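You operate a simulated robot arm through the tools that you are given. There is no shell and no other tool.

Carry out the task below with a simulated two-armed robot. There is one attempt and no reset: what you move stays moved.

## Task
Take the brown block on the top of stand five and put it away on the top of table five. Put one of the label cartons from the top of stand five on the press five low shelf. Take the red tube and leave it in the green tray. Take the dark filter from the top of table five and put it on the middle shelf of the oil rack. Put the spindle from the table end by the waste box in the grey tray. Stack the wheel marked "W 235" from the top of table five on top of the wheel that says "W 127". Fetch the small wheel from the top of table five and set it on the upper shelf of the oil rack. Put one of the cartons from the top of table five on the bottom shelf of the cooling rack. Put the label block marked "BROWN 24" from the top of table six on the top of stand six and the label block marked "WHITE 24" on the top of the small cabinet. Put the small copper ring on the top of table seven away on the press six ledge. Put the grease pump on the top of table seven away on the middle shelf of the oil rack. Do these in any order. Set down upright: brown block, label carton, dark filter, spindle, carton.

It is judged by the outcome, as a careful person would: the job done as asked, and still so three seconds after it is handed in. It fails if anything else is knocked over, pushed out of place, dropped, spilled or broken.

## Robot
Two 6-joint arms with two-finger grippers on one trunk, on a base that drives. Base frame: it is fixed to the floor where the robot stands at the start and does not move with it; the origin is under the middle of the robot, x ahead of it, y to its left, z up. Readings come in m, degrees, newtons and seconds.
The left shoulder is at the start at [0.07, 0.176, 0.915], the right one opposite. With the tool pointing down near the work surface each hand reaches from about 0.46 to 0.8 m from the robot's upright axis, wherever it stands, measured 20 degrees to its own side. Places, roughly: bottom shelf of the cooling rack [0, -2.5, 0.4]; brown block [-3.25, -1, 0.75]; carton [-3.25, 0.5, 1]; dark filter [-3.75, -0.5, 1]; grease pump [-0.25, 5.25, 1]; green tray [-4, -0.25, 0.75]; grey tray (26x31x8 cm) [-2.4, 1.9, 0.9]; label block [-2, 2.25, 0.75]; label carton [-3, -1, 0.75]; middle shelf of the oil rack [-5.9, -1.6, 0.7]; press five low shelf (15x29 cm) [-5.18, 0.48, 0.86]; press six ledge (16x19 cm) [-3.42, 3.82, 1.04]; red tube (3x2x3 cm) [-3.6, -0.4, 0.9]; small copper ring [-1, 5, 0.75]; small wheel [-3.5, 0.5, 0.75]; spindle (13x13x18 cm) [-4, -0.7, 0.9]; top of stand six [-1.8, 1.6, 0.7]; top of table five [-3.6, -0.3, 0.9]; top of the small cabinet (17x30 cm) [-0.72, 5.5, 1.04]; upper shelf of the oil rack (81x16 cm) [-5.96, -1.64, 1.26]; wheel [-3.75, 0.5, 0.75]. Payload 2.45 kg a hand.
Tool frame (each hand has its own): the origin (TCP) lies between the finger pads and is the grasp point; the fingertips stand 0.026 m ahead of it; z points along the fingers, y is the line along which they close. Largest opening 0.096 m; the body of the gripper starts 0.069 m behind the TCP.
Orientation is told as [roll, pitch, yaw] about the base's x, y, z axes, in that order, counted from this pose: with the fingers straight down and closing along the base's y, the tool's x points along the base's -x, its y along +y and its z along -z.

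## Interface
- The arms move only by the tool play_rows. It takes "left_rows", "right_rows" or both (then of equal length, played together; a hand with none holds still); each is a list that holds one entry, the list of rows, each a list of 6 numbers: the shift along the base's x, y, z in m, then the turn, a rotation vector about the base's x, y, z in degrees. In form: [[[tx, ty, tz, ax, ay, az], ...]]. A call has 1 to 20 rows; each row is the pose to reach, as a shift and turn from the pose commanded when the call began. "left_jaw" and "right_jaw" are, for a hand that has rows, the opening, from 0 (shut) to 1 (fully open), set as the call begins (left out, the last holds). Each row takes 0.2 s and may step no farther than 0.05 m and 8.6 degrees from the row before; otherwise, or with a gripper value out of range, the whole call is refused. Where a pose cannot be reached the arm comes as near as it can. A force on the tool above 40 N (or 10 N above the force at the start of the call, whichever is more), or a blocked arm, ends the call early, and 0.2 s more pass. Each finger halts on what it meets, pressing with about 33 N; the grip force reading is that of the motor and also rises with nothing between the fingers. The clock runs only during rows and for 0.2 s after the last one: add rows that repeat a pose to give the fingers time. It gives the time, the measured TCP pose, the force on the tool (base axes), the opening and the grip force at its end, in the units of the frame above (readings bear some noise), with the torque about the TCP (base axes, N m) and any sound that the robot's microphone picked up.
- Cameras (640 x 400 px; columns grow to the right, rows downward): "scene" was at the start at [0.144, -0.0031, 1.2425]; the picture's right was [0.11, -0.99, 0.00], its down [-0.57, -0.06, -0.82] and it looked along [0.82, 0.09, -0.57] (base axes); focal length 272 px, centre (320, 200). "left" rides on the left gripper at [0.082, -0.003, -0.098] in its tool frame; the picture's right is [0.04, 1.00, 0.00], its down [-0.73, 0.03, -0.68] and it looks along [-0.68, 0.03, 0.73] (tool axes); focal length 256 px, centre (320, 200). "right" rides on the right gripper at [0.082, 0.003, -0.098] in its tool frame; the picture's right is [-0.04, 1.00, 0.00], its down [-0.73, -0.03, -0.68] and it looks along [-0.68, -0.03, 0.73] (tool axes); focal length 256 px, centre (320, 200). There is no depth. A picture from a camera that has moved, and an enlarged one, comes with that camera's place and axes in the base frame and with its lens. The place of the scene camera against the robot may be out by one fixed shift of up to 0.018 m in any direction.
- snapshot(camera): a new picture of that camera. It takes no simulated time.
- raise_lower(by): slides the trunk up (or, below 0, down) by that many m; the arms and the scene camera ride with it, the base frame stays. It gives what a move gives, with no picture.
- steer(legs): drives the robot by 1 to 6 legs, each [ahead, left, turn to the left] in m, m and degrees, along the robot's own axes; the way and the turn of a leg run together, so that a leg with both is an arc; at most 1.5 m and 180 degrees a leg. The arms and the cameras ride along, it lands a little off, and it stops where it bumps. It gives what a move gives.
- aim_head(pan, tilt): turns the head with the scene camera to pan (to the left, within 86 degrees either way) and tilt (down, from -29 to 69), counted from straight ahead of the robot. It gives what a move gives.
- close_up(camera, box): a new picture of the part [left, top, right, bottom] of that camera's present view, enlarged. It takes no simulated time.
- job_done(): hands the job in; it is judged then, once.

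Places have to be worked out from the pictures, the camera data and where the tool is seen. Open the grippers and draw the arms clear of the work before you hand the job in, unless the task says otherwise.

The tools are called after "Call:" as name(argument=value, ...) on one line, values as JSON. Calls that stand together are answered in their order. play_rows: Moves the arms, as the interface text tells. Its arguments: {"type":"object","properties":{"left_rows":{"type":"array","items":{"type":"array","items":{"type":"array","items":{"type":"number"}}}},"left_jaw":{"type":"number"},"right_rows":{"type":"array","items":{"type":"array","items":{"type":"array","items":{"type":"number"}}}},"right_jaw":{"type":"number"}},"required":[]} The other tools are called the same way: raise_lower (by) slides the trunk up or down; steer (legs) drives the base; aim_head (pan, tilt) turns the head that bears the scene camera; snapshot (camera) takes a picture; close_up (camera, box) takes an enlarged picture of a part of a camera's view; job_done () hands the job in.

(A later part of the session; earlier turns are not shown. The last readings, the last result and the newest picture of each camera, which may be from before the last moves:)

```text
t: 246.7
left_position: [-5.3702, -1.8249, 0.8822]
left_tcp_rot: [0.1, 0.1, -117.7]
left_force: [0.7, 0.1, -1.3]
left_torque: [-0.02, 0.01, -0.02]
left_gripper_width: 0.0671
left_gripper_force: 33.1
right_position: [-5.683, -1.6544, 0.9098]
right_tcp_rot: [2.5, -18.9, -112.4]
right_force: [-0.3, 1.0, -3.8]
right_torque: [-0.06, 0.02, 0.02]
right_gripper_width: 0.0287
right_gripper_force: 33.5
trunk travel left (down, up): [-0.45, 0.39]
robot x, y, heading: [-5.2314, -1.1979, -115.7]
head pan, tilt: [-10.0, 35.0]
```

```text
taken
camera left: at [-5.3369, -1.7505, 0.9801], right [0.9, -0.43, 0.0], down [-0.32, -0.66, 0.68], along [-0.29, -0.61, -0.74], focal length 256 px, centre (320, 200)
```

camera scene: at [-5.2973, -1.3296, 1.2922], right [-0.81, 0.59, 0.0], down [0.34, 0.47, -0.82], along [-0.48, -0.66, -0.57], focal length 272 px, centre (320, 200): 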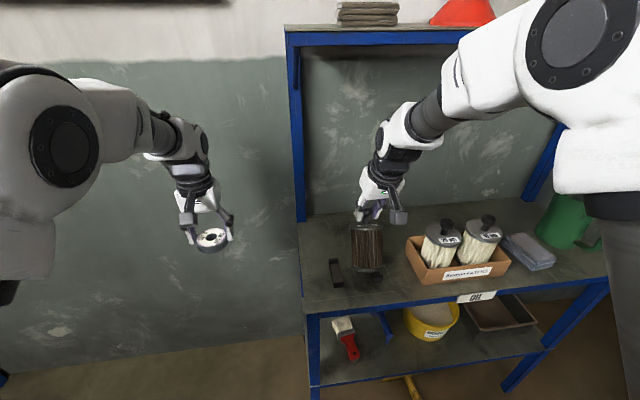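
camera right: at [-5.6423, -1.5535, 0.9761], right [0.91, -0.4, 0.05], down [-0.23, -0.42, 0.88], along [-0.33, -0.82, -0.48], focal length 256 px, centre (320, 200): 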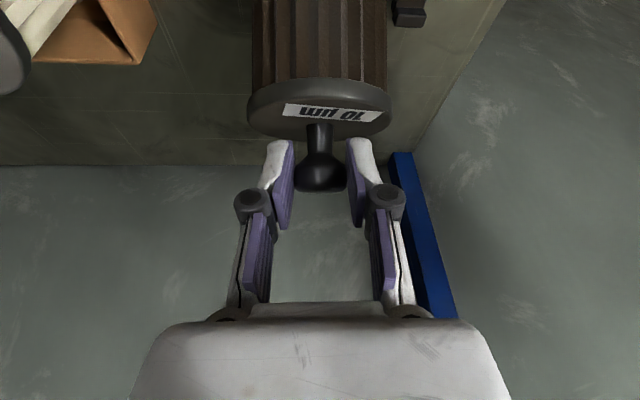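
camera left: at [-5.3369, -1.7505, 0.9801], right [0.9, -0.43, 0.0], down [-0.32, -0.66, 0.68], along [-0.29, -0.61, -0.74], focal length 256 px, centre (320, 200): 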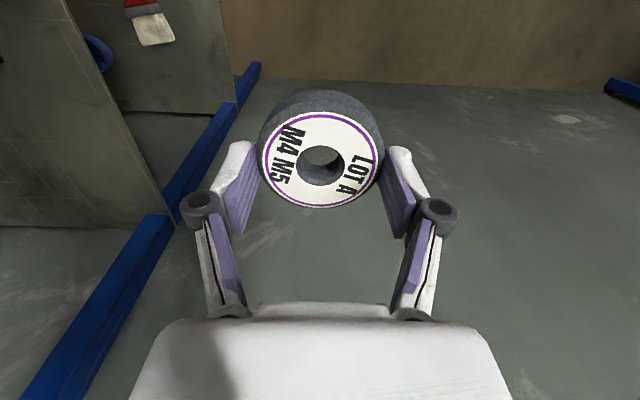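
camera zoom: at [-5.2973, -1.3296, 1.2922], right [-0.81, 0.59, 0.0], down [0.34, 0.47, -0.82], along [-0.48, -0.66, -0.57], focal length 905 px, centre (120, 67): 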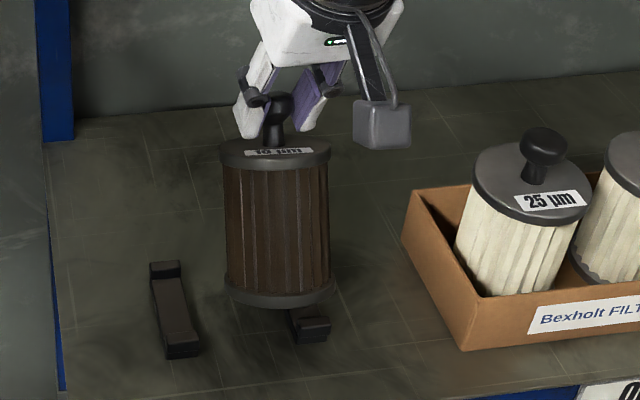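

The handles are unmoved (both front ends at the same depth). The filter leans ~19° with its bottom toward me, so I raise it 5 cm and rotate the hand to bring it upright.

Call:
play_rows(right_rows=[[[0, 0, 0.03, 0, 0, 0], [0, 0, 0.05, -4.1, 2.4, -0.2], [0, 0, 0.05, -8.3, 4.7, -0.4], [0, 0, 0.05, -12.4, 7.1, -0.6], [0, 0, 0.05, -16.6, 9.5, -0.8], [0, 0, 0.05, -16.6, 9.5, -0.8]]])

Call:
close_up(camera="scene", box=[300, 150, 500, 300])

Call:
snapshot(camera="right")

```text
t: 248.1
left_position: [-5.3707, -1.8254, 0.8818]
left_tcp_rot: [0.1, 0.2, -117.6]
left_force: [0.8, -0.3, -1.2]
left_torque: [0.01, -0.01, 0.01]
left_gripper_width: 0.0673
left_gripper_force: 33.3
right_position: [-5.6835, -1.6553, 0.9587]
right_tcp_rot: [-0.5, -37.9, -111.7]
right_force: [-1.0, 0.3, -4.3]
right_torque: [0.03, 0.02, -0.03]
right_gripper_width: 0.0289
right_gripper_force: 33.0
trunk travel left (down, up): [-0.45, 0.39]
robot x, y, heading: [-5.2341, -1.2015, -115.5]
head pan, tilt: [-10.0, 35.0]
```

```text
2.67 times, centred on (400, 225) of scene
camera zoom: at [-5.2976, -1.33, 1.2922], right [-0.81, 0.59, 0.0], down [0.34, 0.47, -0.82], along [-0.48, -0.66, -0.57], focal length 724 px, centre (107, 133)
```

zoom: 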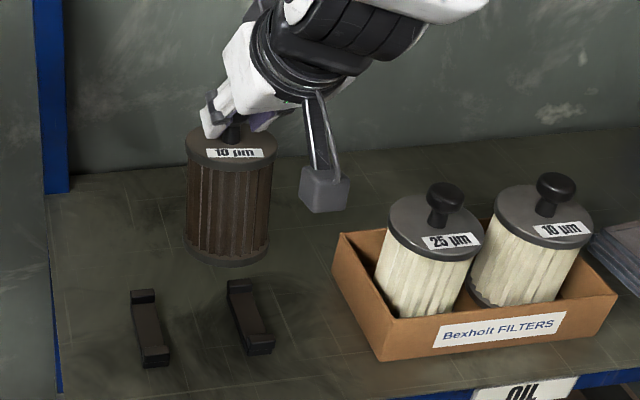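

```text
taken
camera right: at [-5.6327, -1.5407, 0.9872], right [0.92, -0.4, 0.02], down [-0.08, -0.14, 0.99], along [-0.39, -0.9, -0.16], focal length 256 px, centre (320, 200)
```

right: 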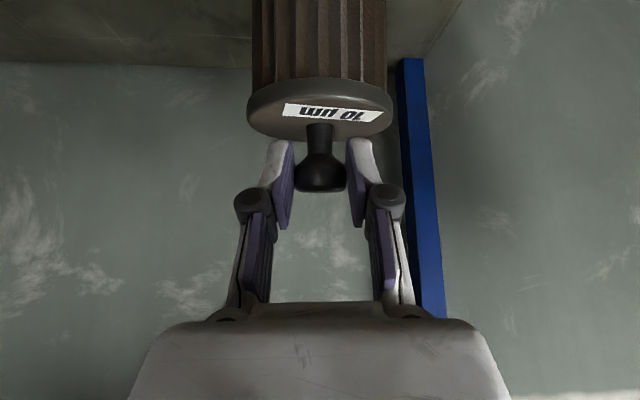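

Better, but I estimate ~9° of lean remains. Zoom in on the right camera to measure.

Call:
close_up(camera="right", box=[230, 0, 410, 210])

Call:
close_up(camera="scene", box=[330, 170, 430, 260])

```text
1.90 times, centred on (320, 105) of right
camera zoom: at [-5.6327, -1.5407, 0.9872], right [0.92, -0.4, 0.02], down [-0.08, -0.14, 0.99], along [-0.39, -0.9, -0.16], focal length 488 px, centre (320, 381)
```

zoom: 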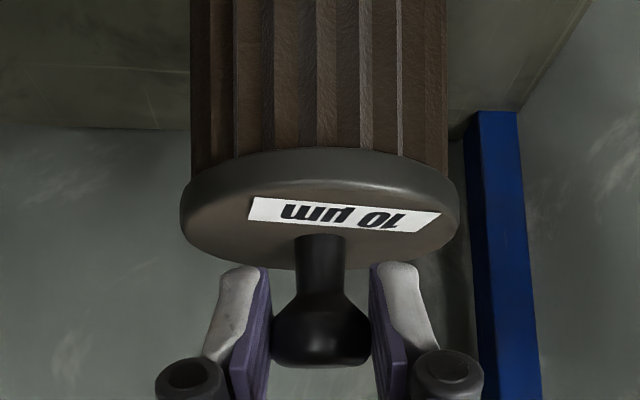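

```text
4.44 times, centred on (380, 215) of scene
camera zoom: at [-5.2976, -1.33, 1.2922], right [-0.81, 0.59, 0.0], down [0.34, 0.47, -0.82], along [-0.48, -0.66, -0.57], focal length 1207 px, centre (53, 133)
```

zoom: 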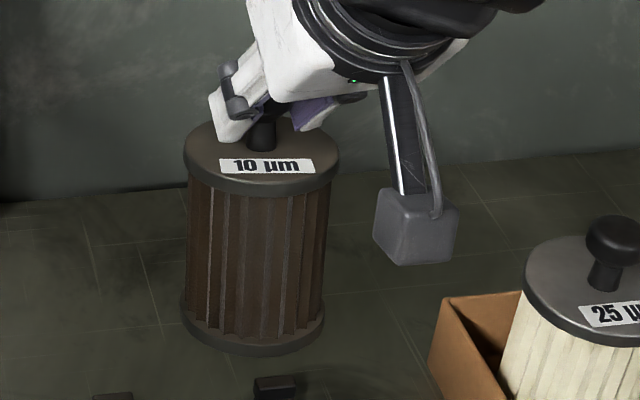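

Both cameras agree on ~9.5° remaining lean. Rotate that much more.

Call:
play_rows(right_rows=[[[0, 0, 0, -4.4, 1.8, 0], [0, 0, 0, -8.8, 3.6, 0], [0, 0, 0, -8.8, 3.6, 0]]])

Call:
close_up(camera="right", box=[230, 0, 410, 210])

Call:
snapshot(camera="scene")

```text
t: 248.9
left_position: [-5.37, -1.8246, 0.8814]
left_tcp_rot: [0.1, 0.1, -117.7]
left_force: [0.3, -0.5, -0.9]
left_torque: [-0.07, 0.01, 0.05]
left_gripper_width: 0.0673
left_gripper_force: 32.9
right_position: [-5.6808, -1.657, 0.9588]
right_tcp_rot: [0.7, -45.6, -111.6]
right_force: [-0.2, -0.2, -3.3]
right_torque: [0.07, 0.01, -0.03]
right_gripper_width: 0.0288
right_gripper_force: 33.3
right hand out of reach, approached as far as the arm can: row 2, 3
trunk travel left (down, up): [-0.45, 0.39]
robot x, y, heading: [-5.2275, -1.198, -115.9]
head pan, tilt: [-10.0, 35.0]
```

```text
1.90 times, centred on (320, 105) of right
camera zoom: at [-5.63, -1.5391, 0.97], right [0.92, -0.39, 0.04], down [-0.04, -0.01, 1.0], along [-0.39, -0.92, -0.03], focal length 488 px, centre (320, 381)
```

zoom: 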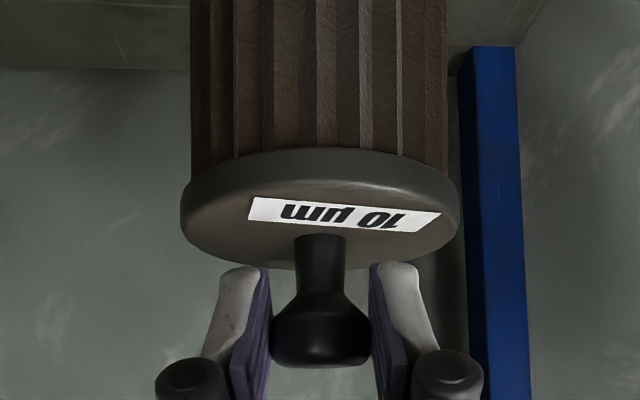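

```text
taken
camera scene: at [-5.2975, -1.3298, 1.2923], right [-0.81, 0.59, 0.0], down [0.34, 0.47, -0.82], along [-0.48, -0.66, -0.57], focal length 272 px, centre (320, 200)
```

scene: 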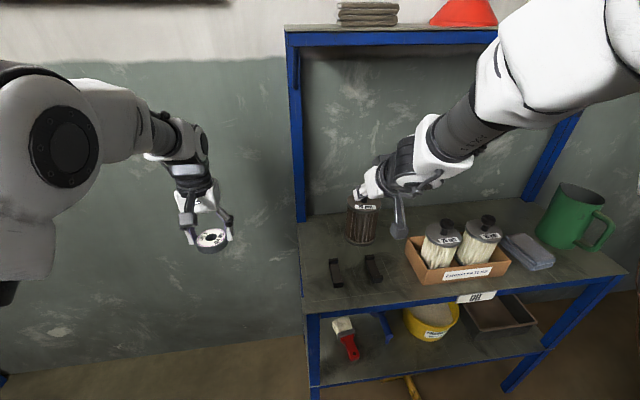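

The filter is now upright within ~2°. I roll the base forward 14 cm to bring it over the free spot behind the handles.

Call:
steer(legs=[[0.14, 0.0, 0]])

Call:
snapshot(camera="scene")

Call:
snapshot(camera="right")

```text
t: 250.2
left_position: [-5.4336, -1.9521, 0.8811]
left_tcp_rot: [0.1, 0.2, -117.7]
left_force: [-0.1, -1.4, -1.9]
left_torque: [0.03, 0.0, 0.01]
left_gripper_width: 0.0669
left_gripper_force: 33.3
right_position: [-5.7431, -1.7841, 0.9575]
right_tcp_rot: [0.7, -45.5, -111.7]
right_force: [0.3, -0.1, -3.3]
right_torque: [0.03, -0.01, 0.01]
right_gripper_width: 0.0287
right_gripper_force: 33.1
trunk travel left (down, up): [-0.45, 0.39]
robot x, y, heading: [-5.2923, -1.3268, -116.0]
head pan, tilt: [-10.0, 35.0]
```

```text
taken
camera scene: at [-5.3599, -1.4582, 1.2921], right [-0.81, 0.59, 0.0], down [0.34, 0.47, -0.82], along [-0.48, -0.66, -0.57], focal length 272 px, centre (320, 200)
```

scene: 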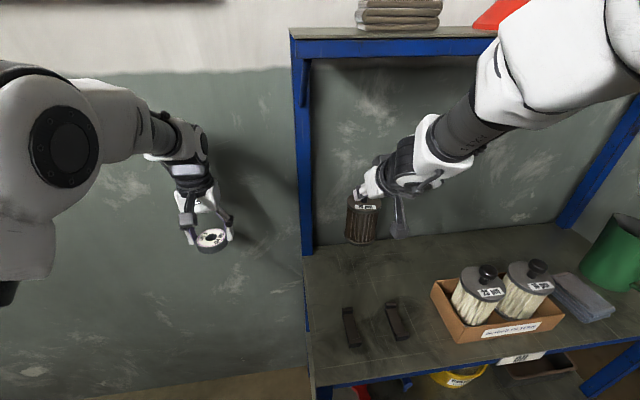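

```text
taken
camera right: at [-5.6925, -1.667, 0.9696], right [0.92, -0.39, 0.04], down [-0.05, -0.01, 1.0], along [-0.39, -0.92, -0.03], focal length 256 px, centre (320, 200)
```

right: 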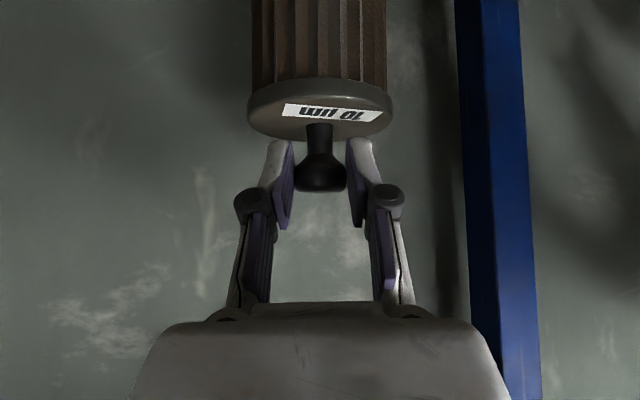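

Position is good: 8 cm behind the handles, clear of the box. Lower with the trunk in small steps until it touches.

Call:
raise_lower(by=-0.065)

Call:
raise_lower(by=-0.01)

Call:
close_up(camera="scene", box=[320, 180, 480, 320])

```text
t: 251.2
left_position: [-5.4333, -1.9515, 0.8174]
left_tcp_rot: [0.2, 0.0, -117.7]
left_force: [-0.8, -0.1, -1.2]
left_torque: [-0.02, -0.01, 0.01]
left_gripper_width: 0.0671
left_gripper_force: 32.4
right_position: [-5.7433, -1.7837, 0.8926]
right_tcp_rot: [0.6, -45.5, -111.8]
right_force: [0.5, 0.2, -3.2]
right_torque: [0.05, -0.01, -0.03]
right_gripper_width: 0.0286
right_gripper_force: 33.1
trunk travel left (down, up): [-0.385, 0.455]
robot x, y, heading: [-5.2892, -1.3286, -115.8]
head pan, tilt: [-10.0, 35.0]
```

```text
t: 251.8
left_position: [-5.4327, -1.9518, 0.8071]
left_tcp_rot: [0.1, 0.1, -117.6]
left_force: [0.4, -0.7, -2.2]
left_torque: [0.01, 0.03, 0.02]
left_gripper_width: 0.0669
left_gripper_force: 33.3
right_position: [-5.7426, -1.7843, 0.8846]
right_tcp_rot: [0.6, -45.6, -111.7]
right_force: [-0.8, -0.2, -3.7]
right_torque: [0.08, -0.01, -0.01]
right_gripper_width: 0.0288
right_gripper_force: 33.4
trunk travel left (down, up): [-0.375, 0.465]
robot x, y, heading: [-5.2893, -1.3292, -116.0]
head pan, tilt: [-10.0, 35.0]
```

```text
2.86 times, centred on (400, 250) of scene
camera zoom: at [-5.3592, -1.457, 1.2173], right [-0.81, 0.59, 0.0], down [0.34, 0.47, -0.82], along [-0.48, -0.66, -0.57], focal length 776 px, centre (91, 57)
```

zoom: 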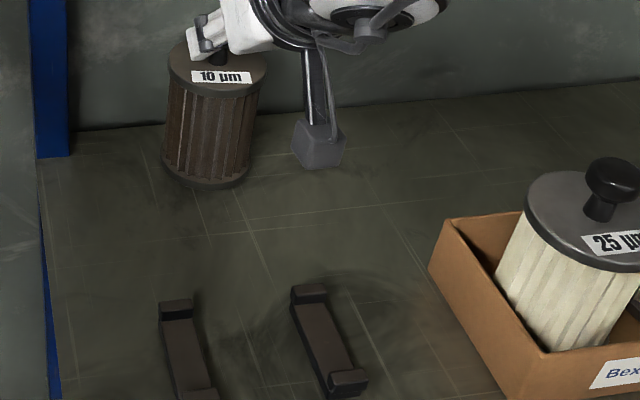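

Still descending; no contact yet. Continue in 1 cm then smaller steps.

Call:
raise_lower(by=-0.01)

Call:
raise_lower(by=-0.006)

Call:
raise_lower(by=-0.006)

```text
t: 252.4
left_position: [-5.4301, -1.9503, 0.8004]
left_tcp_rot: [0.0, -0.1, -117.7]
left_force: [-1.1, 0.0, -1.2]
left_torque: [0.01, 0.02, 0.0]
left_gripper_width: 0.0672
left_gripper_force: 32.3
right_position: [-5.7391, -1.7826, 0.8795]
right_tcp_rot: [0.5, -46.1, -111.5]
right_force: [8.6, 1.2, 31.6]
right_torque: [-0.82, 0.13, 0.14]
right_gripper_width: 0.0292
right_gripper_force: 33.2
trunk travel left (down, up): [-0.365, 0.475]
robot x, y, heading: [-5.2894, -1.3297, -115.7]
head pan, tilt: [-10.0, 35.0]
```

```text
t: 252.9
left_position: [-5.4301, -1.9502, 0.7949]
left_tcp_rot: [0.0, -0.1, -117.8]
left_force: [-0.2, -0.3, -2.1]
left_torque: [-0.01, 0.01, -0.01]
left_gripper_width: 0.0668
left_gripper_force: 33.2
right_position: [-5.7394, -1.7826, 0.8728]
right_tcp_rot: [0.4, -45.9, -111.5]
right_force: [6.3, -3.0, 39.6]
right_torque: [-0.28, 0.35, 0.06]
right_gripper_width: 0.0283
right_gripper_force: 33.6
trunk travel left (down, up): [-0.359, 0.481]
robot x, y, heading: [-5.2889, -1.3282, -116.0]
head pan, tilt: [-10.0, 35.0]
```

```text
t: 253.3
left_position: [-5.4307, -1.9511, 0.7898]
left_tcp_rot: [0.1, 0.0, -117.7]
left_force: [0.2, -0.9, -2.0]
left_torque: [0.02, -0.03, 0.01]
left_gripper_width: 0.0671
left_gripper_force: 33.1
right_position: [-5.7421, -1.7845, 0.8726]
right_tcp_rot: [0.5, -46.4, -111.5]
right_force: [0.2, -1.7, 20.9]
right_torque: [-0.58, 0.92, -0.03]
right_gripper_width: 0.0282
right_gripper_force: 33.4
trunk travel left (down, up): [-0.357, 0.483]
robot x, y, heading: [-5.2916, -1.328, -115.7]
head pan, tilt: [-10.0, 35.0]
stopped: the force on the tool passed its limit at 54 N (the readings are from after the stop); the commanded pose is now the measured one
```

Firm contact: the filter sits on the shelf. Open the right jaw and check.

Call:
play_rows(right_rows=[[[0, 0, 0, 0, 0, 0], [0, 0, 0, 0, 0, 0], [0, 0, 0, 0, 0, 0]]], right_jaw=0.7)

Call:
close_up(camera="scene", box=[320, 160, 480, 300])

Call:
snapshot(camera="right")

```text
t: 254.1
left_position: [-5.4323, -1.9515, 0.7888]
left_tcp_rot: [0.1, 0.2, -117.6]
left_force: [0.8, -0.3, -1.3]
left_torque: [0.01, 0.02, -0.01]
left_gripper_width: 0.0672
left_gripper_force: 33.0
right_position: [-5.7417, -1.7837, 0.8687]
right_tcp_rot: [0.6, -45.9, -111.6]
right_force: [1.4, -0.3, 4.5]
right_torque: [-0.02, 0.02, 0.03]
right_gripper_width: 0.0678
right_gripper_force: 0.0
trunk travel left (down, up): [-0.357, 0.483]
robot x, y, heading: [-5.2951, -1.3269, -116.2]
head pan, tilt: [-10.0, 35.0]
```

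```text
2.86 times, centred on (400, 230) of scene
camera zoom: at [-5.3586, -1.4565, 1.1992], right [-0.81, 0.59, 0.0], down [0.34, 0.46, -0.82], along [-0.48, -0.66, -0.57], focal length 776 px, centre (91, 114)
```

zoom: 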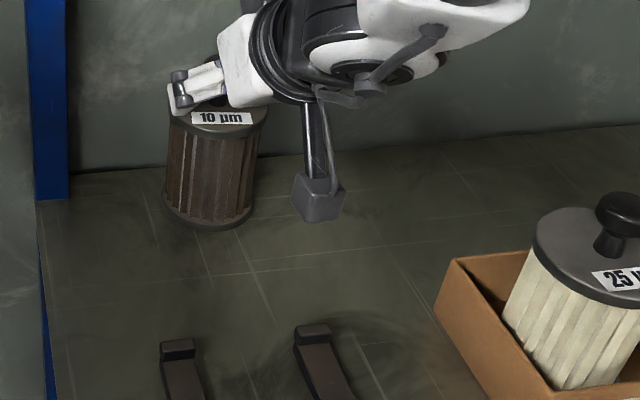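

```text
taken
camera right: at [-5.692, -1.6667, 0.8792], right [0.92, -0.39, 0.04], down [-0.04, -0.01, 1.0], along [-0.39, -0.92, -0.02], focal length 256 px, centre (320, 200)
```

right: 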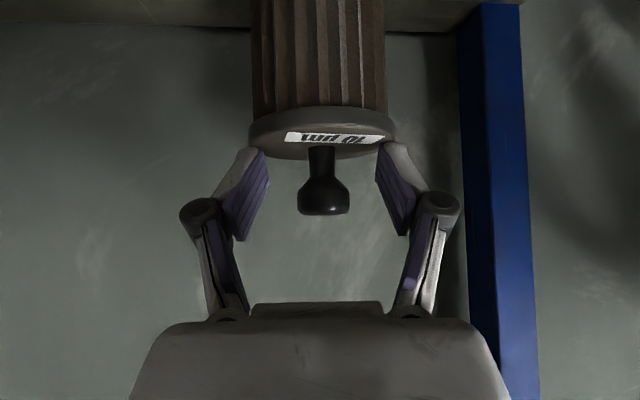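

The filter stands upright on the middle shelf. I raise the hand straight up off the knob, then back the base away.

Call:
play_rows(right_rows=[[[0, 0, 0.02, 0, 0, 0], [0, 0, 0.045, 0, 0, 0], [0, 0, 0.07, 0, 0, 0], [0, 0, 0.09, 0, 0, 0]]])

Call:
steer(legs=[[-0.25, 0.0, 0]])

Call:
snapshot(camera="scene")

```text
t: 255.1
left_position: [-5.4317, -1.9522, 0.7892]
left_tcp_rot: [0.1, 0.0, -117.7]
left_force: [0.6, -0.4, -2.1]
left_torque: [0.02, 0.02, 0.0]
left_gripper_width: 0.0672
left_gripper_force: 33.5
right_position: [-5.7428, -1.7837, 0.9593]
right_tcp_rot: [0.5, -45.9, -111.7]
right_force: [0.2, 0.1, -0.1]
right_torque: [-0.01, 0.02, -0.02]
right_gripper_width: 0.0673
right_gripper_force: 0.0
trunk travel left (down, up): [-0.357, 0.483]
robot x, y, heading: [-5.2902, -1.3285, -115.9]
head pan, tilt: [-10.0, 35.0]
```

```text
t: 256.9
left_position: [-5.3245, -1.7276, 0.7895]
left_tcp_rot: [0.1, 0.1, -117.6]
left_force: [0.7, 0.2, -0.9]
left_torque: [-0.04, 0.0, 0.0]
left_gripper_width: 0.0668
left_gripper_force: 33.1
right_position: [-5.6329, -1.5588, 0.9605]
right_tcp_rot: [0.6, -46.1, -111.6]
right_force: [0.5, -0.4, -0.8]
right_torque: [-0.05, 0.02, -0.05]
right_gripper_width: 0.0672
right_gripper_force: 0.0
trunk travel left (down, up): [-0.357, 0.483]
robot x, y, heading: [-5.1839, -1.1084, -115.8]
head pan, tilt: [-10.0, 35.0]
```

```text
taken
camera scene: at [-5.2499, -1.2321, 1.1994], right [-0.81, 0.59, 0.0], down [0.34, 0.46, -0.82], along [-0.48, -0.66, -0.57], focal length 272 px, centre (320, 200)
```

scene: 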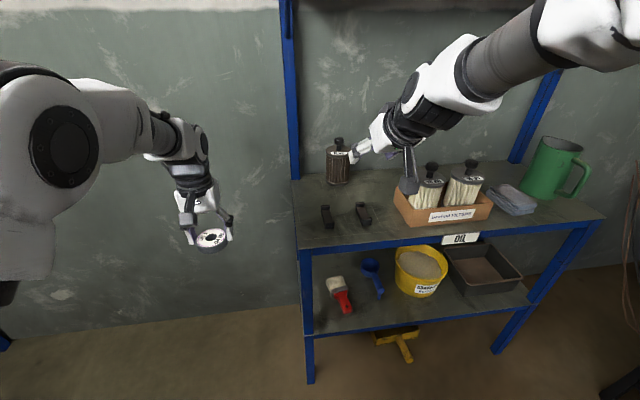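

Filter task done. I bring the right hand back to a neutral vertical pose, then raise the trunk to work at the upper shelf.

Call:
play_rows(right_rows=[[[0.006, 0.012, 0.01, 7.1, -2.8, 0], [0.012, 0.024, 0.02, 14.2, -5.6, 0], [0.018, 0.036, 0.03, 21.3, -8.4, 0], [0.024, 0.048, 0.04, 28.4, -11.2, 0], [0.03, 0.06, 0.05, 35.5, -14, 0], [0.035, 0.072, 0.05, 42.5, -16.8, 0]]])

Call:
raise_lower(by=0.4)

Call:
raise_lower(by=0.08)

Call:
aim_head(pan=-20, tilt=30)

Call:
snapshot(camera="scene")

```text
t: 258.3
left_position: [-5.3255, -1.7283, 0.7887]
left_tcp_rot: [0.1, 0.1, -117.8]
left_force: [-0.2, -0.3, -2.2]
left_torque: [0.0, 0.0, 0.0]
left_gripper_width: 0.067
left_gripper_force: 33.5
right_position: [-5.6022, -1.4864, 1.0082]
right_tcp_rot: [0.4, -0.1, -111.7]
right_force: [-0.3, -0.7, -1.6]
right_torque: [0.07, -0.03, 0.01]
right_gripper_width: 0.0671
right_gripper_force: 0.0
trunk travel left (down, up): [-0.357, 0.483]
robot x, y, heading: [-5.1811, -1.1038, -115.9]
head pan, tilt: [-10.0, 35.0]
```

```text
t: 262.2
left_position: [-5.3258, -1.7278, 1.1893]
left_tcp_rot: [0.2, 0.1, -117.7]
left_force: [-0.2, 0.3, -2.0]
left_torque: [-0.02, -0.02, 0.0]
left_gripper_width: 0.0671
left_gripper_force: 33.2
right_position: [-5.6006, -1.4873, 1.4077]
right_tcp_rot: [0.5, -0.2, -111.8]
right_force: [-1.0, -0.4, 0.3]
right_torque: [-0.02, 0.01, -0.03]
right_gripper_width: 0.0672
right_gripper_force: 0.0
trunk travel left (down, up): [-0.757, 0.083]
robot x, y, heading: [-5.183, -1.1046, -116.0]
head pan, tilt: [-10.0, 35.0]
```

```text
t: 263.3
left_position: [-5.3251, -1.7277, 1.2693]
left_tcp_rot: [0.0, 0.1, -117.7]
left_force: [0.1, 0.1, -2.3]
left_torque: [-0.03, 0.02, 0.01]
left_gripper_width: 0.067
left_gripper_force: 32.1
right_position: [-5.6009, -1.4879, 1.488]
right_tcp_rot: [0.5, -0.2, -111.8]
right_force: [-0.3, 0.1, -0.9]
right_torque: [-0.02, 0.01, -0.02]
right_gripper_width: 0.0673
right_gripper_force: 0.0
trunk travel left (down, up): [-0.837, 0.003]
robot x, y, heading: [-5.1825, -1.1024, -115.9]
head pan, tilt: [-10.0, 35.0]
```

```text
t: 264.1
left_position: [-5.325, -1.7275, 1.2694]
left_tcp_rot: [0.0, 0.1, -117.6]
left_force: [0.1, -0.1, -0.2]
left_torque: [-0.02, 0.0, 0.0]
left_gripper_width: 0.0675
left_gripper_force: 32.6
right_position: [-5.6014, -1.4878, 1.4876]
right_tcp_rot: [0.5, -0.3, -111.7]
right_force: [-0.5, -0.7, 0.9]
right_torque: [-0.02, -0.01, -0.05]
right_gripper_width: 0.0669
right_gripper_force: 0.0
trunk travel left (down, up): [-0.837, 0.003]
robot x, y, heading: [-5.1852, -1.1064, -115.9]
head pan, tilt: [-20.0, 30.0]
```

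```text
taken
camera scene: at [-5.2638, -1.225, 1.687], right [-0.7, 0.72, 0.0], down [0.36, 0.35, -0.87], along [-0.62, -0.6, -0.5], focal length 272 px, centre (320, 200)
```

scene: 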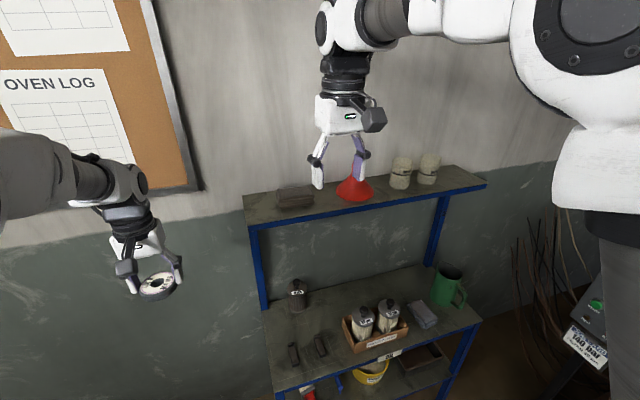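

Upper shelf: left-end gap, pads, funnel, two cans, right end. I raise the left hand above shelf level and drive in so its camera can inspect the left-end gap.

Call:
play_rows(left_rows=[[[0, 0, 0.04, 0, 0, 0], [0, 0, 0.08, 0, 0, 0], [0, 0, 0.12, 0, 0, 0], [0, 0, 0.14, 0, 0, 0], [0, 0, 0.14, 0, 0, 0]]])

Call:
steer(legs=[[0, -0.2, 0], [0.1, 0, 0]])

Call:
snapshot(camera="left")

Call:
aim_head(pan=0, tilt=30)

Call:
snapshot(camera="scene")

```text
t: 265.2
left_position: [-5.3269, -1.7283, 1.4099]
left_tcp_rot: [0.0, 0.2, -117.6]
left_force: [-0.5, 0.1, -2.1]
left_torque: [0.0, 0.0, 0.0]
left_gripper_width: 0.0675
left_gripper_force: 32.8
right_position: [-5.6006, -1.4872, 1.4891]
right_tcp_rot: [0.6, -0.1, -111.8]
right_force: [0.7, -0.2, -0.2]
right_torque: [-0.02, -0.02, -0.01]
right_gripper_width: 0.067
right_gripper_force: 0.2
trunk travel left (down, up): [-0.837, 0.003]
robot x, y, heading: [-5.187, -1.1048, -116.1]
head pan, tilt: [-20.0, 30.0]
```

```text
t: 267.6
left_position: [-5.5479, -1.7255, 1.4123]
left_tcp_rot: [0.1, -0.2, -117.8]
left_force: [-0.4, 0.6, -1.5]
left_torque: [-0.04, 0.03, 0.03]
left_gripper_width: 0.0671
left_gripper_force: 33.1
right_position: [-5.8219, -1.4833, 1.4917]
right_tcp_rot: [0.5, -0.7, -111.7]
right_force: [0.5, 1.5, -0.1]
right_torque: [-0.07, 0.04, -0.02]
right_gripper_width: 0.0672
right_gripper_force: 0.0
trunk travel left (down, up): [-0.837, 0.003]
robot x, y, heading: [-5.4065, -1.1038, -115.9]
head pan, tilt: [-20.0, 30.0]
```

```text
taken
camera left: at [-5.5135, -1.6506, 1.5107], right [0.9, -0.43, 0.0], down [-0.32, -0.66, 0.68], along [-0.29, -0.62, -0.73], focal length 256 px, centre (320, 200)
```

left: 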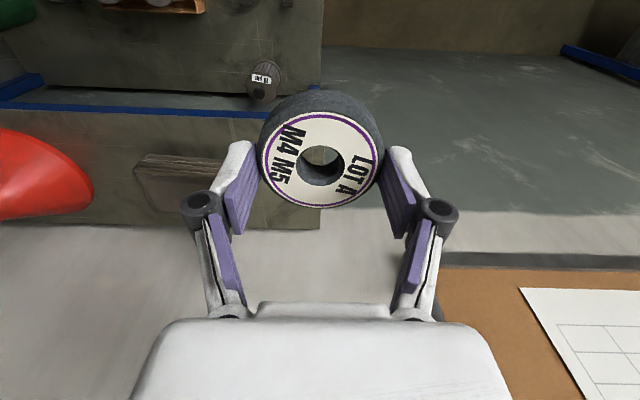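

```text
t: 268.4
left_position: [-5.553, -1.7326, 1.4085]
left_tcp_rot: [0.1, 0.2, -117.8]
left_force: [-0.7, 1.3, -1.9]
left_torque: [0.04, -0.04, 0.0]
left_gripper_width: 0.0673
left_gripper_force: 33.2
right_position: [-5.8271, -1.4914, 1.4876]
right_tcp_rot: [0.5, -0.1, -111.7]
right_force: [0.3, 0.6, -0.9]
right_torque: [0.04, -0.02, -0.01]
right_gripper_width: 0.067
right_gripper_force: 0.1
trunk travel left (down, up): [-0.837, 0.003]
robot x, y, heading: [-5.411, -1.1067, -116.1]
head pan, tilt: [0.0, 30.0]
```

```text
taken
camera scene: at [-5.4647, -1.2477, 1.6867], right [-0.9, 0.44, 0.0], down [0.22, 0.45, -0.86], along [-0.38, -0.78, -0.5], focal length 272 px, centre (320, 200)
```

scene: 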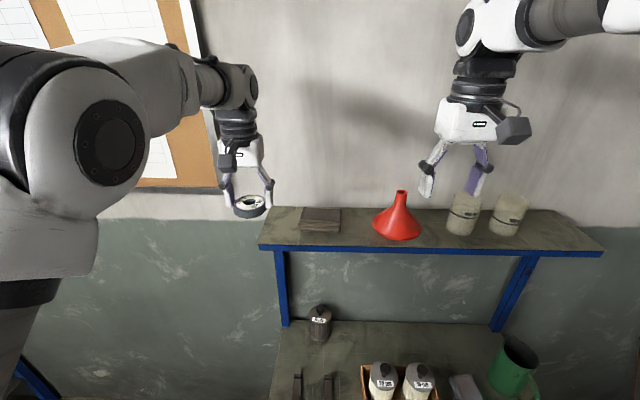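

The left-end gap is about 9 cm, from v=1.59 to the pads at 1.68, enough for the 6.7 cm wheel if the fingers close front-to-back. I move closer, rotate the hand -89°, and position over (-5.629,-1.797).

Call:
steer(legs=[[0.1, 0.0, 0]])

Call:
play_rows(left_rows=[[[0, 0, 0, 0, 0, -8], [0, 0, 0, 0, 0, -16], [0, 0, 0, 0, 0, -24], [0, 0, 0, 0, 0, -32], [0, 0, 0, 0, 0, -40], [0, 0, 0, 0, 0, -48], [0, 0, 0, 0, 0, -56], [0, 0, 0, 0, 0, -64], [0, 0, 0, 0, 0, -72], [0, 0, 0, 0, 0, -80], [0, 0, 0, 0, 0, -88], [0, 0, 0, 0, 0, -88]]])

Call:
snapshot(camera="left")

Call:
snapshot(camera="scene")

```text
t: 269.6
left_position: [-5.5918, -1.8149, 1.4143]
left_tcp_rot: [0.0, -0.2, -117.8]
left_force: [-0.3, 0.4, -1.8]
left_torque: [-0.05, 0.02, 0.0]
left_gripper_width: 0.0673
left_gripper_force: 32.9
right_position: [-5.8665, -1.5737, 1.4925]
right_tcp_rot: [0.6, -0.6, -111.8]
right_force: [-0.2, 0.7, 0.1]
right_torque: [-0.05, 0.02, -0.01]
right_gripper_width: 0.0674
right_gripper_force: 0.1
trunk travel left (down, up): [-0.837, 0.003]
robot x, y, heading: [-5.4498, -1.197, -116.0]
head pan, tilt: [0.0, 30.0]
```

```text
t: 272.2
left_position: [-5.5945, -1.8205, 1.4113]
left_tcp_rot: [0.0, -0.1, 154.1]
left_force: [-0.2, 0.3, -2.0]
left_torque: [0.0, 0.0, 0.0]
left_gripper_width: 0.0674
left_gripper_force: 32.8
right_position: [-5.8701, -1.5805, 1.4894]
right_tcp_rot: [0.5, -0.2, -111.7]
right_force: [0.2, 1.4, -0.4]
right_torque: [-0.01, -0.04, 0.01]
right_gripper_width: 0.0672
right_gripper_force: 0.0
trunk travel left (down, up): [-0.837, 0.003]
robot x, y, heading: [-5.449, -1.1982, -116.1]
head pan, tilt: [0.0, 30.0]
```

```text
taken
camera left: at [-5.5208, -1.8535, 1.5087], right [-0.4, -0.92, 0.0], down [-0.67, 0.29, 0.68], along [-0.62, 0.27, -0.73], focal length 256 px, centre (320, 200)
```

left: 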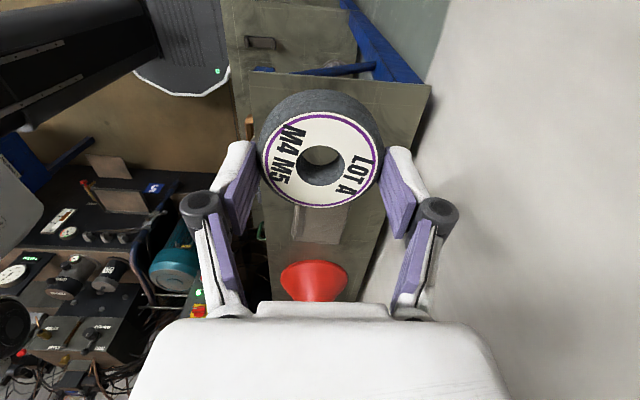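

```text
taken
camera scene: at [-5.5068, -1.3361, 1.6871], right [-0.9, 0.44, 0.0], down [0.22, 0.45, -0.87], along [-0.38, -0.78, -0.5], focal length 272 px, centre (320, 200)
```

scene: 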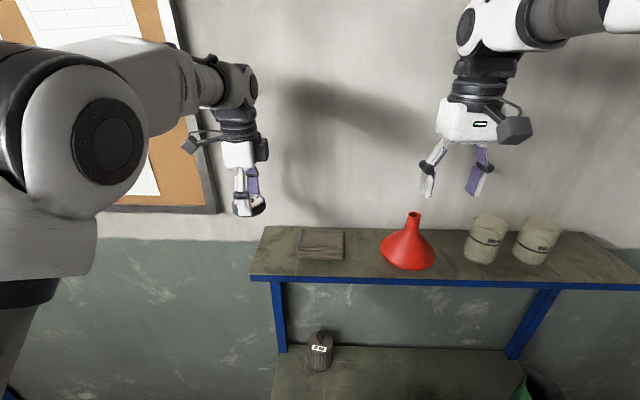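

Shelf end measured at v=1.59, with u from -1.148 to -1.317; pads begin near v≈1.676. I move over the gap, flush toward the end, and lower partway to check.

Call:
play_rows(left_rows=[[[-0.0185, 0.001, 0, 0, 0, 0], [-0.0372, 0.0023, 0, 0, 0, 0], [-0.0372, 0.0023, -0.03, 0, 0, 0], [-0.0372, 0.0023, -0.06, 0, 0, 0], [-0.0372, 0.0023, -0.08, 0, 0, 0], [-0.0372, 0.0023, -0.08, 0, 0, 0]]])

Call:
snapshot(camera="left")

Call:
close_up(camera="scene", box=[200, 150, 400, 300])

```text
t: 273.6
left_position: [-5.632, -1.819, 1.3293]
left_tcp_rot: [0.1, 0.0, 154.2]
left_force: [0.8, -0.6, -2.3]
left_torque: [0.03, -0.02, 0.03]
left_gripper_width: 0.067
left_gripper_force: 32.9
right_position: [-5.8685, -1.5799, 1.4901]
right_tcp_rot: [0.4, -0.2, -111.7]
right_force: [0.7, 0.4, 1.4]
right_torque: [0.0, -0.01, 0.02]
right_gripper_width: 0.0672
right_gripper_force: 0.0
trunk travel left (down, up): [-0.837, 0.003]
robot x, y, heading: [-5.4519, -1.1939, -116.1]
head pan, tilt: [0.0, 30.0]
```

```text
taken
camera left: at [-5.5583, -1.8509, 1.4285], right [-0.4, -0.92, 0.0], down [-0.67, 0.29, 0.68], along [-0.62, 0.27, -0.73], focal length 256 px, centre (320, 200)
```

left: 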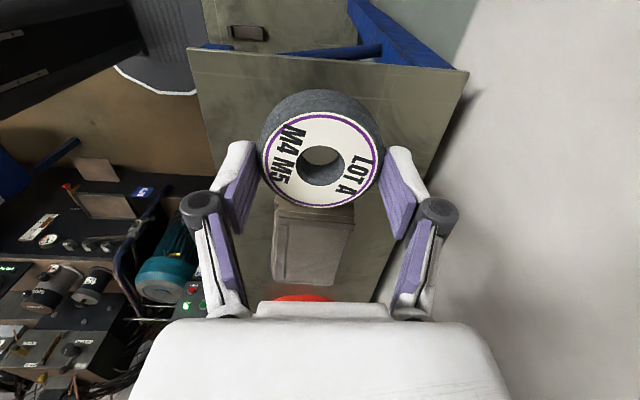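

```text
2.67 times, centred on (300, 225) of scene
camera zoom: at [-5.5067, -1.3362, 1.6871], right [-0.9, 0.44, 0.0], down [0.22, 0.45, -0.87], along [-0.38, -0.78, -0.5], focal length 724 px, centre (373, 133)
```

zoom: 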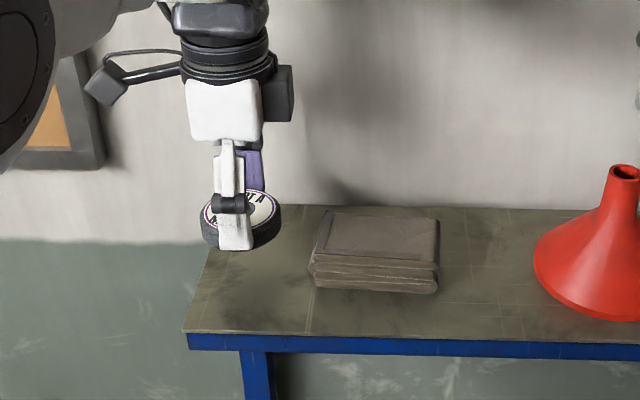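

Wheel will sit flush inside the shelf end with ~1.7 cm to the pads. Lower to contact.

Call:
play_rows(left_rows=[[[0, 0, -0.012, 0, 0, 0], [0, 0, -0.024, 0, 0, 0], [0, 0, -0.029, 0, 0, 0], [0, 0, -0.032, 0, 0, 0], [0, 0, -0.032, 0, 0, 0]]])

```text
t: 274.8
left_position: [-5.6333, -1.8186, 1.2994]
left_tcp_rot: [0.0, -0.1, 154.1]
left_force: [0.3, -0.6, -1.4]
left_torque: [0.0, -0.01, 0.03]
left_gripper_width: 0.0675
left_gripper_force: 33.1
right_position: [-5.8698, -1.5794, 1.4891]
right_tcp_rot: [0.6, -0.3, -111.7]
right_force: [-0.1, 1.1, 0.6]
right_torque: [-0.01, 0.02, 0.03]
right_gripper_width: 0.0672
right_gripper_force: 0.1
trunk travel left (down, up): [-0.837, 0.003]
robot x, y, heading: [-5.4516, -1.1973, -116.1]
head pan, tilt: [0.0, 30.0]
```

Call:
play_rows(left_rows=[[[0, 0, -0.003, 0, 0, 0], [0, 0, -0.006, 0, 0, 0], [0, 0, -0.008, 0, 0, 0], [0, 0, -0.008, 0, 0, 0]]])

Call:
snapshot(camera="left")

```text
t: 275.8
left_position: [-5.6321, -1.819, 1.2922]
left_tcp_rot: [0.2, -0.1, 154.1]
left_force: [-1.8, -5.0, 19.0]
left_torque: [-0.13, -0.45, -0.06]
left_gripper_width: 0.0674
left_gripper_force: 33.4
right_position: [-5.8693, -1.58, 1.4906]
right_tcp_rot: [0.5, -0.4, -111.7]
right_force: [0.3, -0.1, -0.3]
right_torque: [0.01, -0.02, 0.01]
right_gripper_width: 0.0673
right_gripper_force: 0.1
trunk travel left (down, up): [-0.837, 0.003]
robot x, y, heading: [-5.4472, -1.1989, -116.4]
head pan, tilt: [0.0, 30.0]
```

```text
taken
camera left: at [-5.5584, -1.8502, 1.3903], right [-0.4, -0.92, 0.01], down [-0.67, 0.3, 0.68], along [-0.62, 0.27, -0.73], focal length 256 px, centre (320, 200)
```

left: 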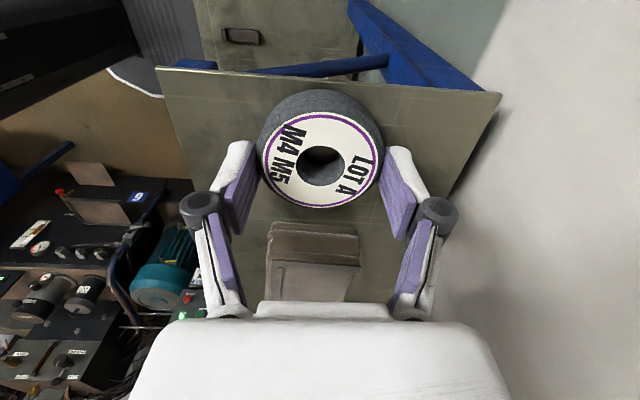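

Seated on the shelf with good margins. Ease off, open, and lift away.

Call:
play_rows(left_rows=[[[0, 0, 0.003, 0, 0, 0], [0, 0, 0.003, 0, 0, 0]]])

Call:
play_rows(left_rows=[[[0, 0, 0, 0, 0, 0], [0, 0, 0, 0, 0, 0], [0, 0, 0.02, 0, 0, 0], [0, 0, 0.05, 0, 0, 0], [0, 0, 0.09, 0, 0, 0], [0, 0, 0.11, 0, 0, 0]]], left_jaw=0.85)

Call:
snapshot(camera="left")

Call:
close_up(camera="scene", box=[200, 150, 400, 300])

```text
t: 276.4
left_position: [-5.6325, -1.8205, 1.2925]
left_tcp_rot: [-0.1, -0.1, 154.3]
left_force: [0.4, 0.5, 0.7]
left_torque: [-0.04, 0.03, 0.01]
left_gripper_width: 0.0673
left_gripper_force: 32.8
right_position: [-5.8689, -1.5798, 1.488]
right_tcp_rot: [0.5, -0.4, -111.6]
right_force: [0.1, 0.2, -0.4]
right_torque: [-0.02, -0.01, 0.01]
right_gripper_width: 0.0675
right_gripper_force: 0.1
trunk travel left (down, up): [-0.837, 0.003]
robot x, y, heading: [-5.4512, -1.1995, -116.0]
head pan, tilt: [0.0, 30.0]
```

```text
t: 277.8
left_position: [-5.6329, -1.8186, 1.4022]
left_tcp_rot: [0.1, 0.0, 154.2]
left_force: [-0.5, -0.9, 0.5]
left_torque: [-0.02, -0.02, -0.04]
left_gripper_width: 0.0817
left_gripper_force: 0.0
right_position: [-5.8695, -1.5799, 1.4894]
right_tcp_rot: [0.4, -0.3, -111.7]
right_force: [0.4, -0.2, -0.3]
right_torque: [0.01, 0.0, -0.05]
right_gripper_width: 0.0675
right_gripper_force: 0.0
trunk travel left (down, up): [-0.837, 0.003]
robot x, y, heading: [-5.4529, -1.2013, -116.1]
head pan, tilt: [0.0, 30.0]
```

```text
taken
camera left: at [-5.5584, -1.8509, 1.4999], right [-0.4, -0.92, 0.0], down [-0.67, 0.29, 0.68], along [-0.62, 0.27, -0.73], focal length 256 px, centre (320, 200)
```

left: 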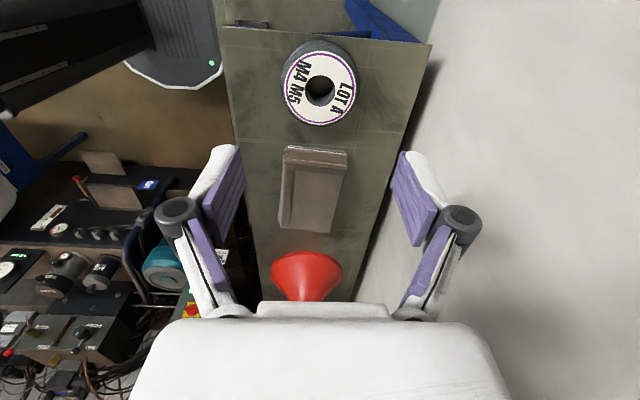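

```text
2.67 times, centred on (300, 225) of scene
camera zoom: at [-5.507, -1.3358, 1.6871], right [-0.9, 0.44, 0.0], down [0.22, 0.45, -0.87], along [-0.38, -0.78, -0.5], focal length 724 px, centre (373, 133)
```

zoom: 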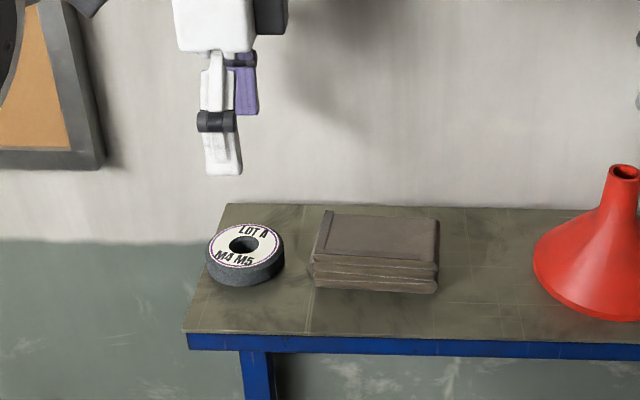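

The small wheel is in place. Next is the red tube, reachable from the table's front. I back out, turn the left hand back, and drive around the table's left end to the front side.

Call:
steer(legs=[[-0.28, 0, 0], [0, 0, 89.5]])

Call:
play_rows(left_rows=[[[0, 0, -0.02, 0, 0, 8], [0, 0, -0.04, 0, 0, 16], [0, 0, -0.06, 0, 0, 24], [0, 0, -0.08, 0, 0, 32], [0, 0, -0.1, 0, 0, 40], [0, 0, -0.1, 0, 0, 48], [0, 0, -0.1, 0, 0, 56], [0, 0, -0.1, 0, 0, 64], [0, 0, -0.1, 0, 0, 72], [0, 0, -0.1, 0, 0, 80], [0, 0, -0.1, 0, 0, 88]]])

Call:
snapshot(camera="scene")

```text
t: 283.6
left_position: [-4.7079, -1.1312, 1.4027]
left_tcp_rot: [0.1, 0.1, -116.1]
left_force: [0.7, -0.4, 0.2]
left_torque: [0.04, 0.01, 0.01]
left_gripper_width: 0.0817
left_gripper_force: 0.0
right_position: [-4.9491, -1.3653, 1.4889]
right_tcp_rot: [0.5, -0.3, -22.1]
right_force: [-1.2, 0.6, 0.0]
right_torque: [0.03, 0.02, -0.01]
right_gripper_width: 0.0674
right_gripper_force: 0.0
trunk travel left (down, up): [-0.837, 0.003]
robot x, y, heading: [-5.3287, -0.9455, -26.5]
head pan, tilt: [0.0, 30.0]
```

```text
t: 286.0
left_position: [-4.7069, -1.1305, 1.3021]
left_tcp_rot: [0.0, 0.0, -28.1]
left_force: [-0.1, 0.7, -0.9]
left_torque: [0.0, -0.02, -0.03]
left_gripper_width: 0.0815
left_gripper_force: 0.1
right_position: [-4.9487, -1.3655, 1.4893]
right_tcp_rot: [0.4, -0.4, -22.1]
right_force: [0.5, 0.1, 0.1]
right_torque: [-0.03, -0.03, -0.03]
right_gripper_width: 0.0673
right_gripper_force: 0.0
trunk travel left (down, up): [-0.837, 0.003]
robot x, y, heading: [-5.3285, -0.9429, -26.3]
head pan, tilt: [0.0, 30.0]
```

```text
taken
camera scene: at [-5.1958, -1.0196, 1.6871], right [-0.44, -0.9, 0.0], down [-0.45, 0.22, -0.87], along [0.78, -0.38, -0.5], focal length 272 px, centre (320, 200)
```

scene: 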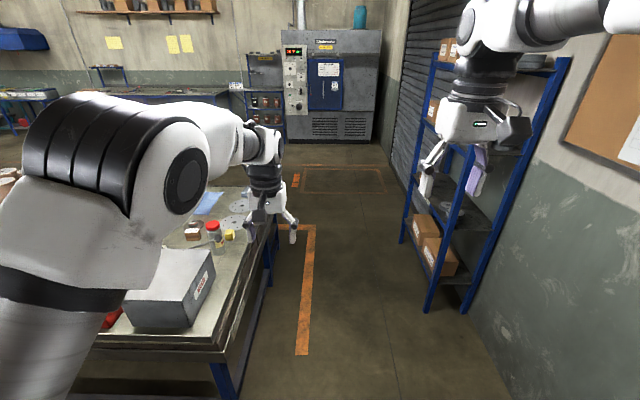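

The corridor between the table and the stock rack is clear. Drive through it, turn left, and go along the front.

Call:
steer(legs=[[0.3, -0.15, 0], [1.4, 0, 0], [1.02, 0, 0], [0, 0, 90]])

Call:
snapshot(camera="scene")

```text
t: 303.6
left_position: [-2.7827, -1.6871, 1.3013]
left_tcp_rot: [0.1, 0.2, 63.5]
left_force: [-0.5, 0.4, -0.2]
left_torque: [0.01, 0.0, -0.02]
left_gripper_width: 0.0815
left_gripper_force: 0.1
right_position: [-2.5387, -1.9205, 1.489]
right_tcp_rot: [0.4, -0.3, 69.6]
right_force: [0.1, -0.7, -0.9]
right_torque: [-0.01, 0.01, 0.02]
right_gripper_width: 0.0671
right_gripper_force: 0.1
trunk travel left (down, up): [-0.837, 0.003]
robot x, y, heading: [-2.9498, -2.3127, 65.2]
head pan, tilt: [0.0, 30.0]
```

```text
taken
camera scene: at [-2.8839, -2.1979, 1.6871], right [0.91, -0.42, 0.0], down [-0.21, -0.45, -0.87], along [0.36, 0.79, -0.5], focal length 272 px, centre (320, 200)
```

scene: 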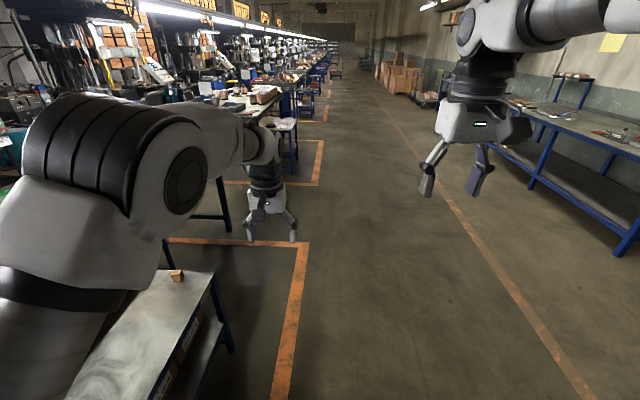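

Forward along the front past stand five, then turn left to face the table.

Call:
steer(legs=[[1.5, -0.03, 0], [0.06, 0, 0], [0, 0, 88]])

Call:
aim_head(pan=0, tilt=45)

Call:
snapshot(camera="scene")

```text
refused: leg 1 is longer than a leg can be; nothing moved
```

```text
t: 304.4
left_position: [-2.7829, -1.6866, 1.3012]
left_tcp_rot: [0.1, 0.1, 63.4]
left_force: [-0.6, 0.6, 0.1]
left_torque: [0.0, 0.0, -0.04]
left_gripper_width: 0.0817
left_gripper_force: 0.0
right_position: [-2.5391, -1.9215, 1.4894]
right_tcp_rot: [0.5, -0.3, 69.6]
right_force: [-0.5, -0.6, -0.4]
right_torque: [0.01, 0.01, -0.02]
right_gripper_width: 0.067
right_gripper_force: 0.0
trunk travel left (down, up): [-0.837, 0.003]
robot x, y, heading: [-2.9489, -2.314, 65.4]
head pan, tilt: [0.0, 45.0]
```

```text
taken
camera scene: at [-2.8882, -2.2059, 1.6645], right [0.91, -0.42, 0.0], down [-0.29, -0.64, -0.71], along [0.3, 0.64, -0.71], focal length 272 px, centre (320, 200)
```

scene: 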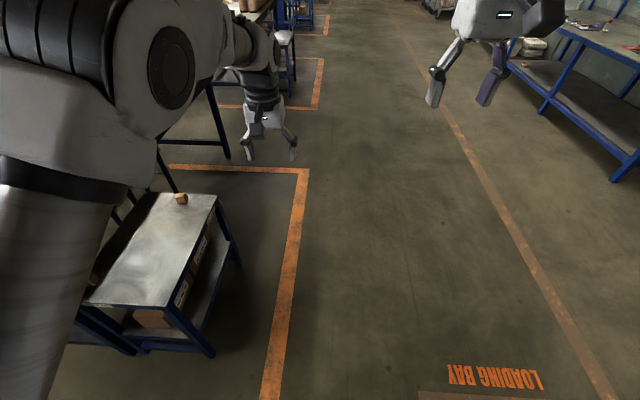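

Call:
steer(legs=[[1.45, -0.03, 0], [0.1, 0, 0], [0, 0, 88]])

Call:
snapshot(camera="scene")

```text
t: 316.0
left_position: [-2.9185, -0.7448, 1.301]
left_tcp_rot: [0.1, 0.1, 152.6]
left_force: [-0.5, 0.2, -0.8]
left_torque: [-0.03, -0.03, -0.01]
left_gripper_width: 0.0817
left_gripper_force: 0.3
right_position: [-2.6798, -0.5052, 1.4897]
right_tcp_rot: [0.5, -0.3, 158.7]
right_force: [0.0, -0.9, 0.2]
right_torque: [0.0, -0.02, 0.02]
right_gripper_width: 0.0673
right_gripper_force: 0.0
trunk travel left (down, up): [-0.837, 0.003]
robot x, y, heading: [-2.2936, -0.9203, 154.1]
head pan, tilt: [0.0, 45.0]
```

```text
taken
camera scene: at [-2.4076, -0.8768, 1.6645], right [0.43, 0.9, 0.0], down [0.64, -0.31, -0.71], along [-0.64, 0.31, -0.71], focal length 272 px, centre (320, 200)
```

scene: 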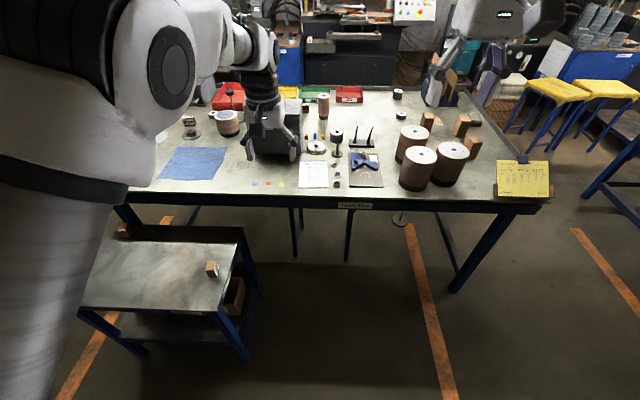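

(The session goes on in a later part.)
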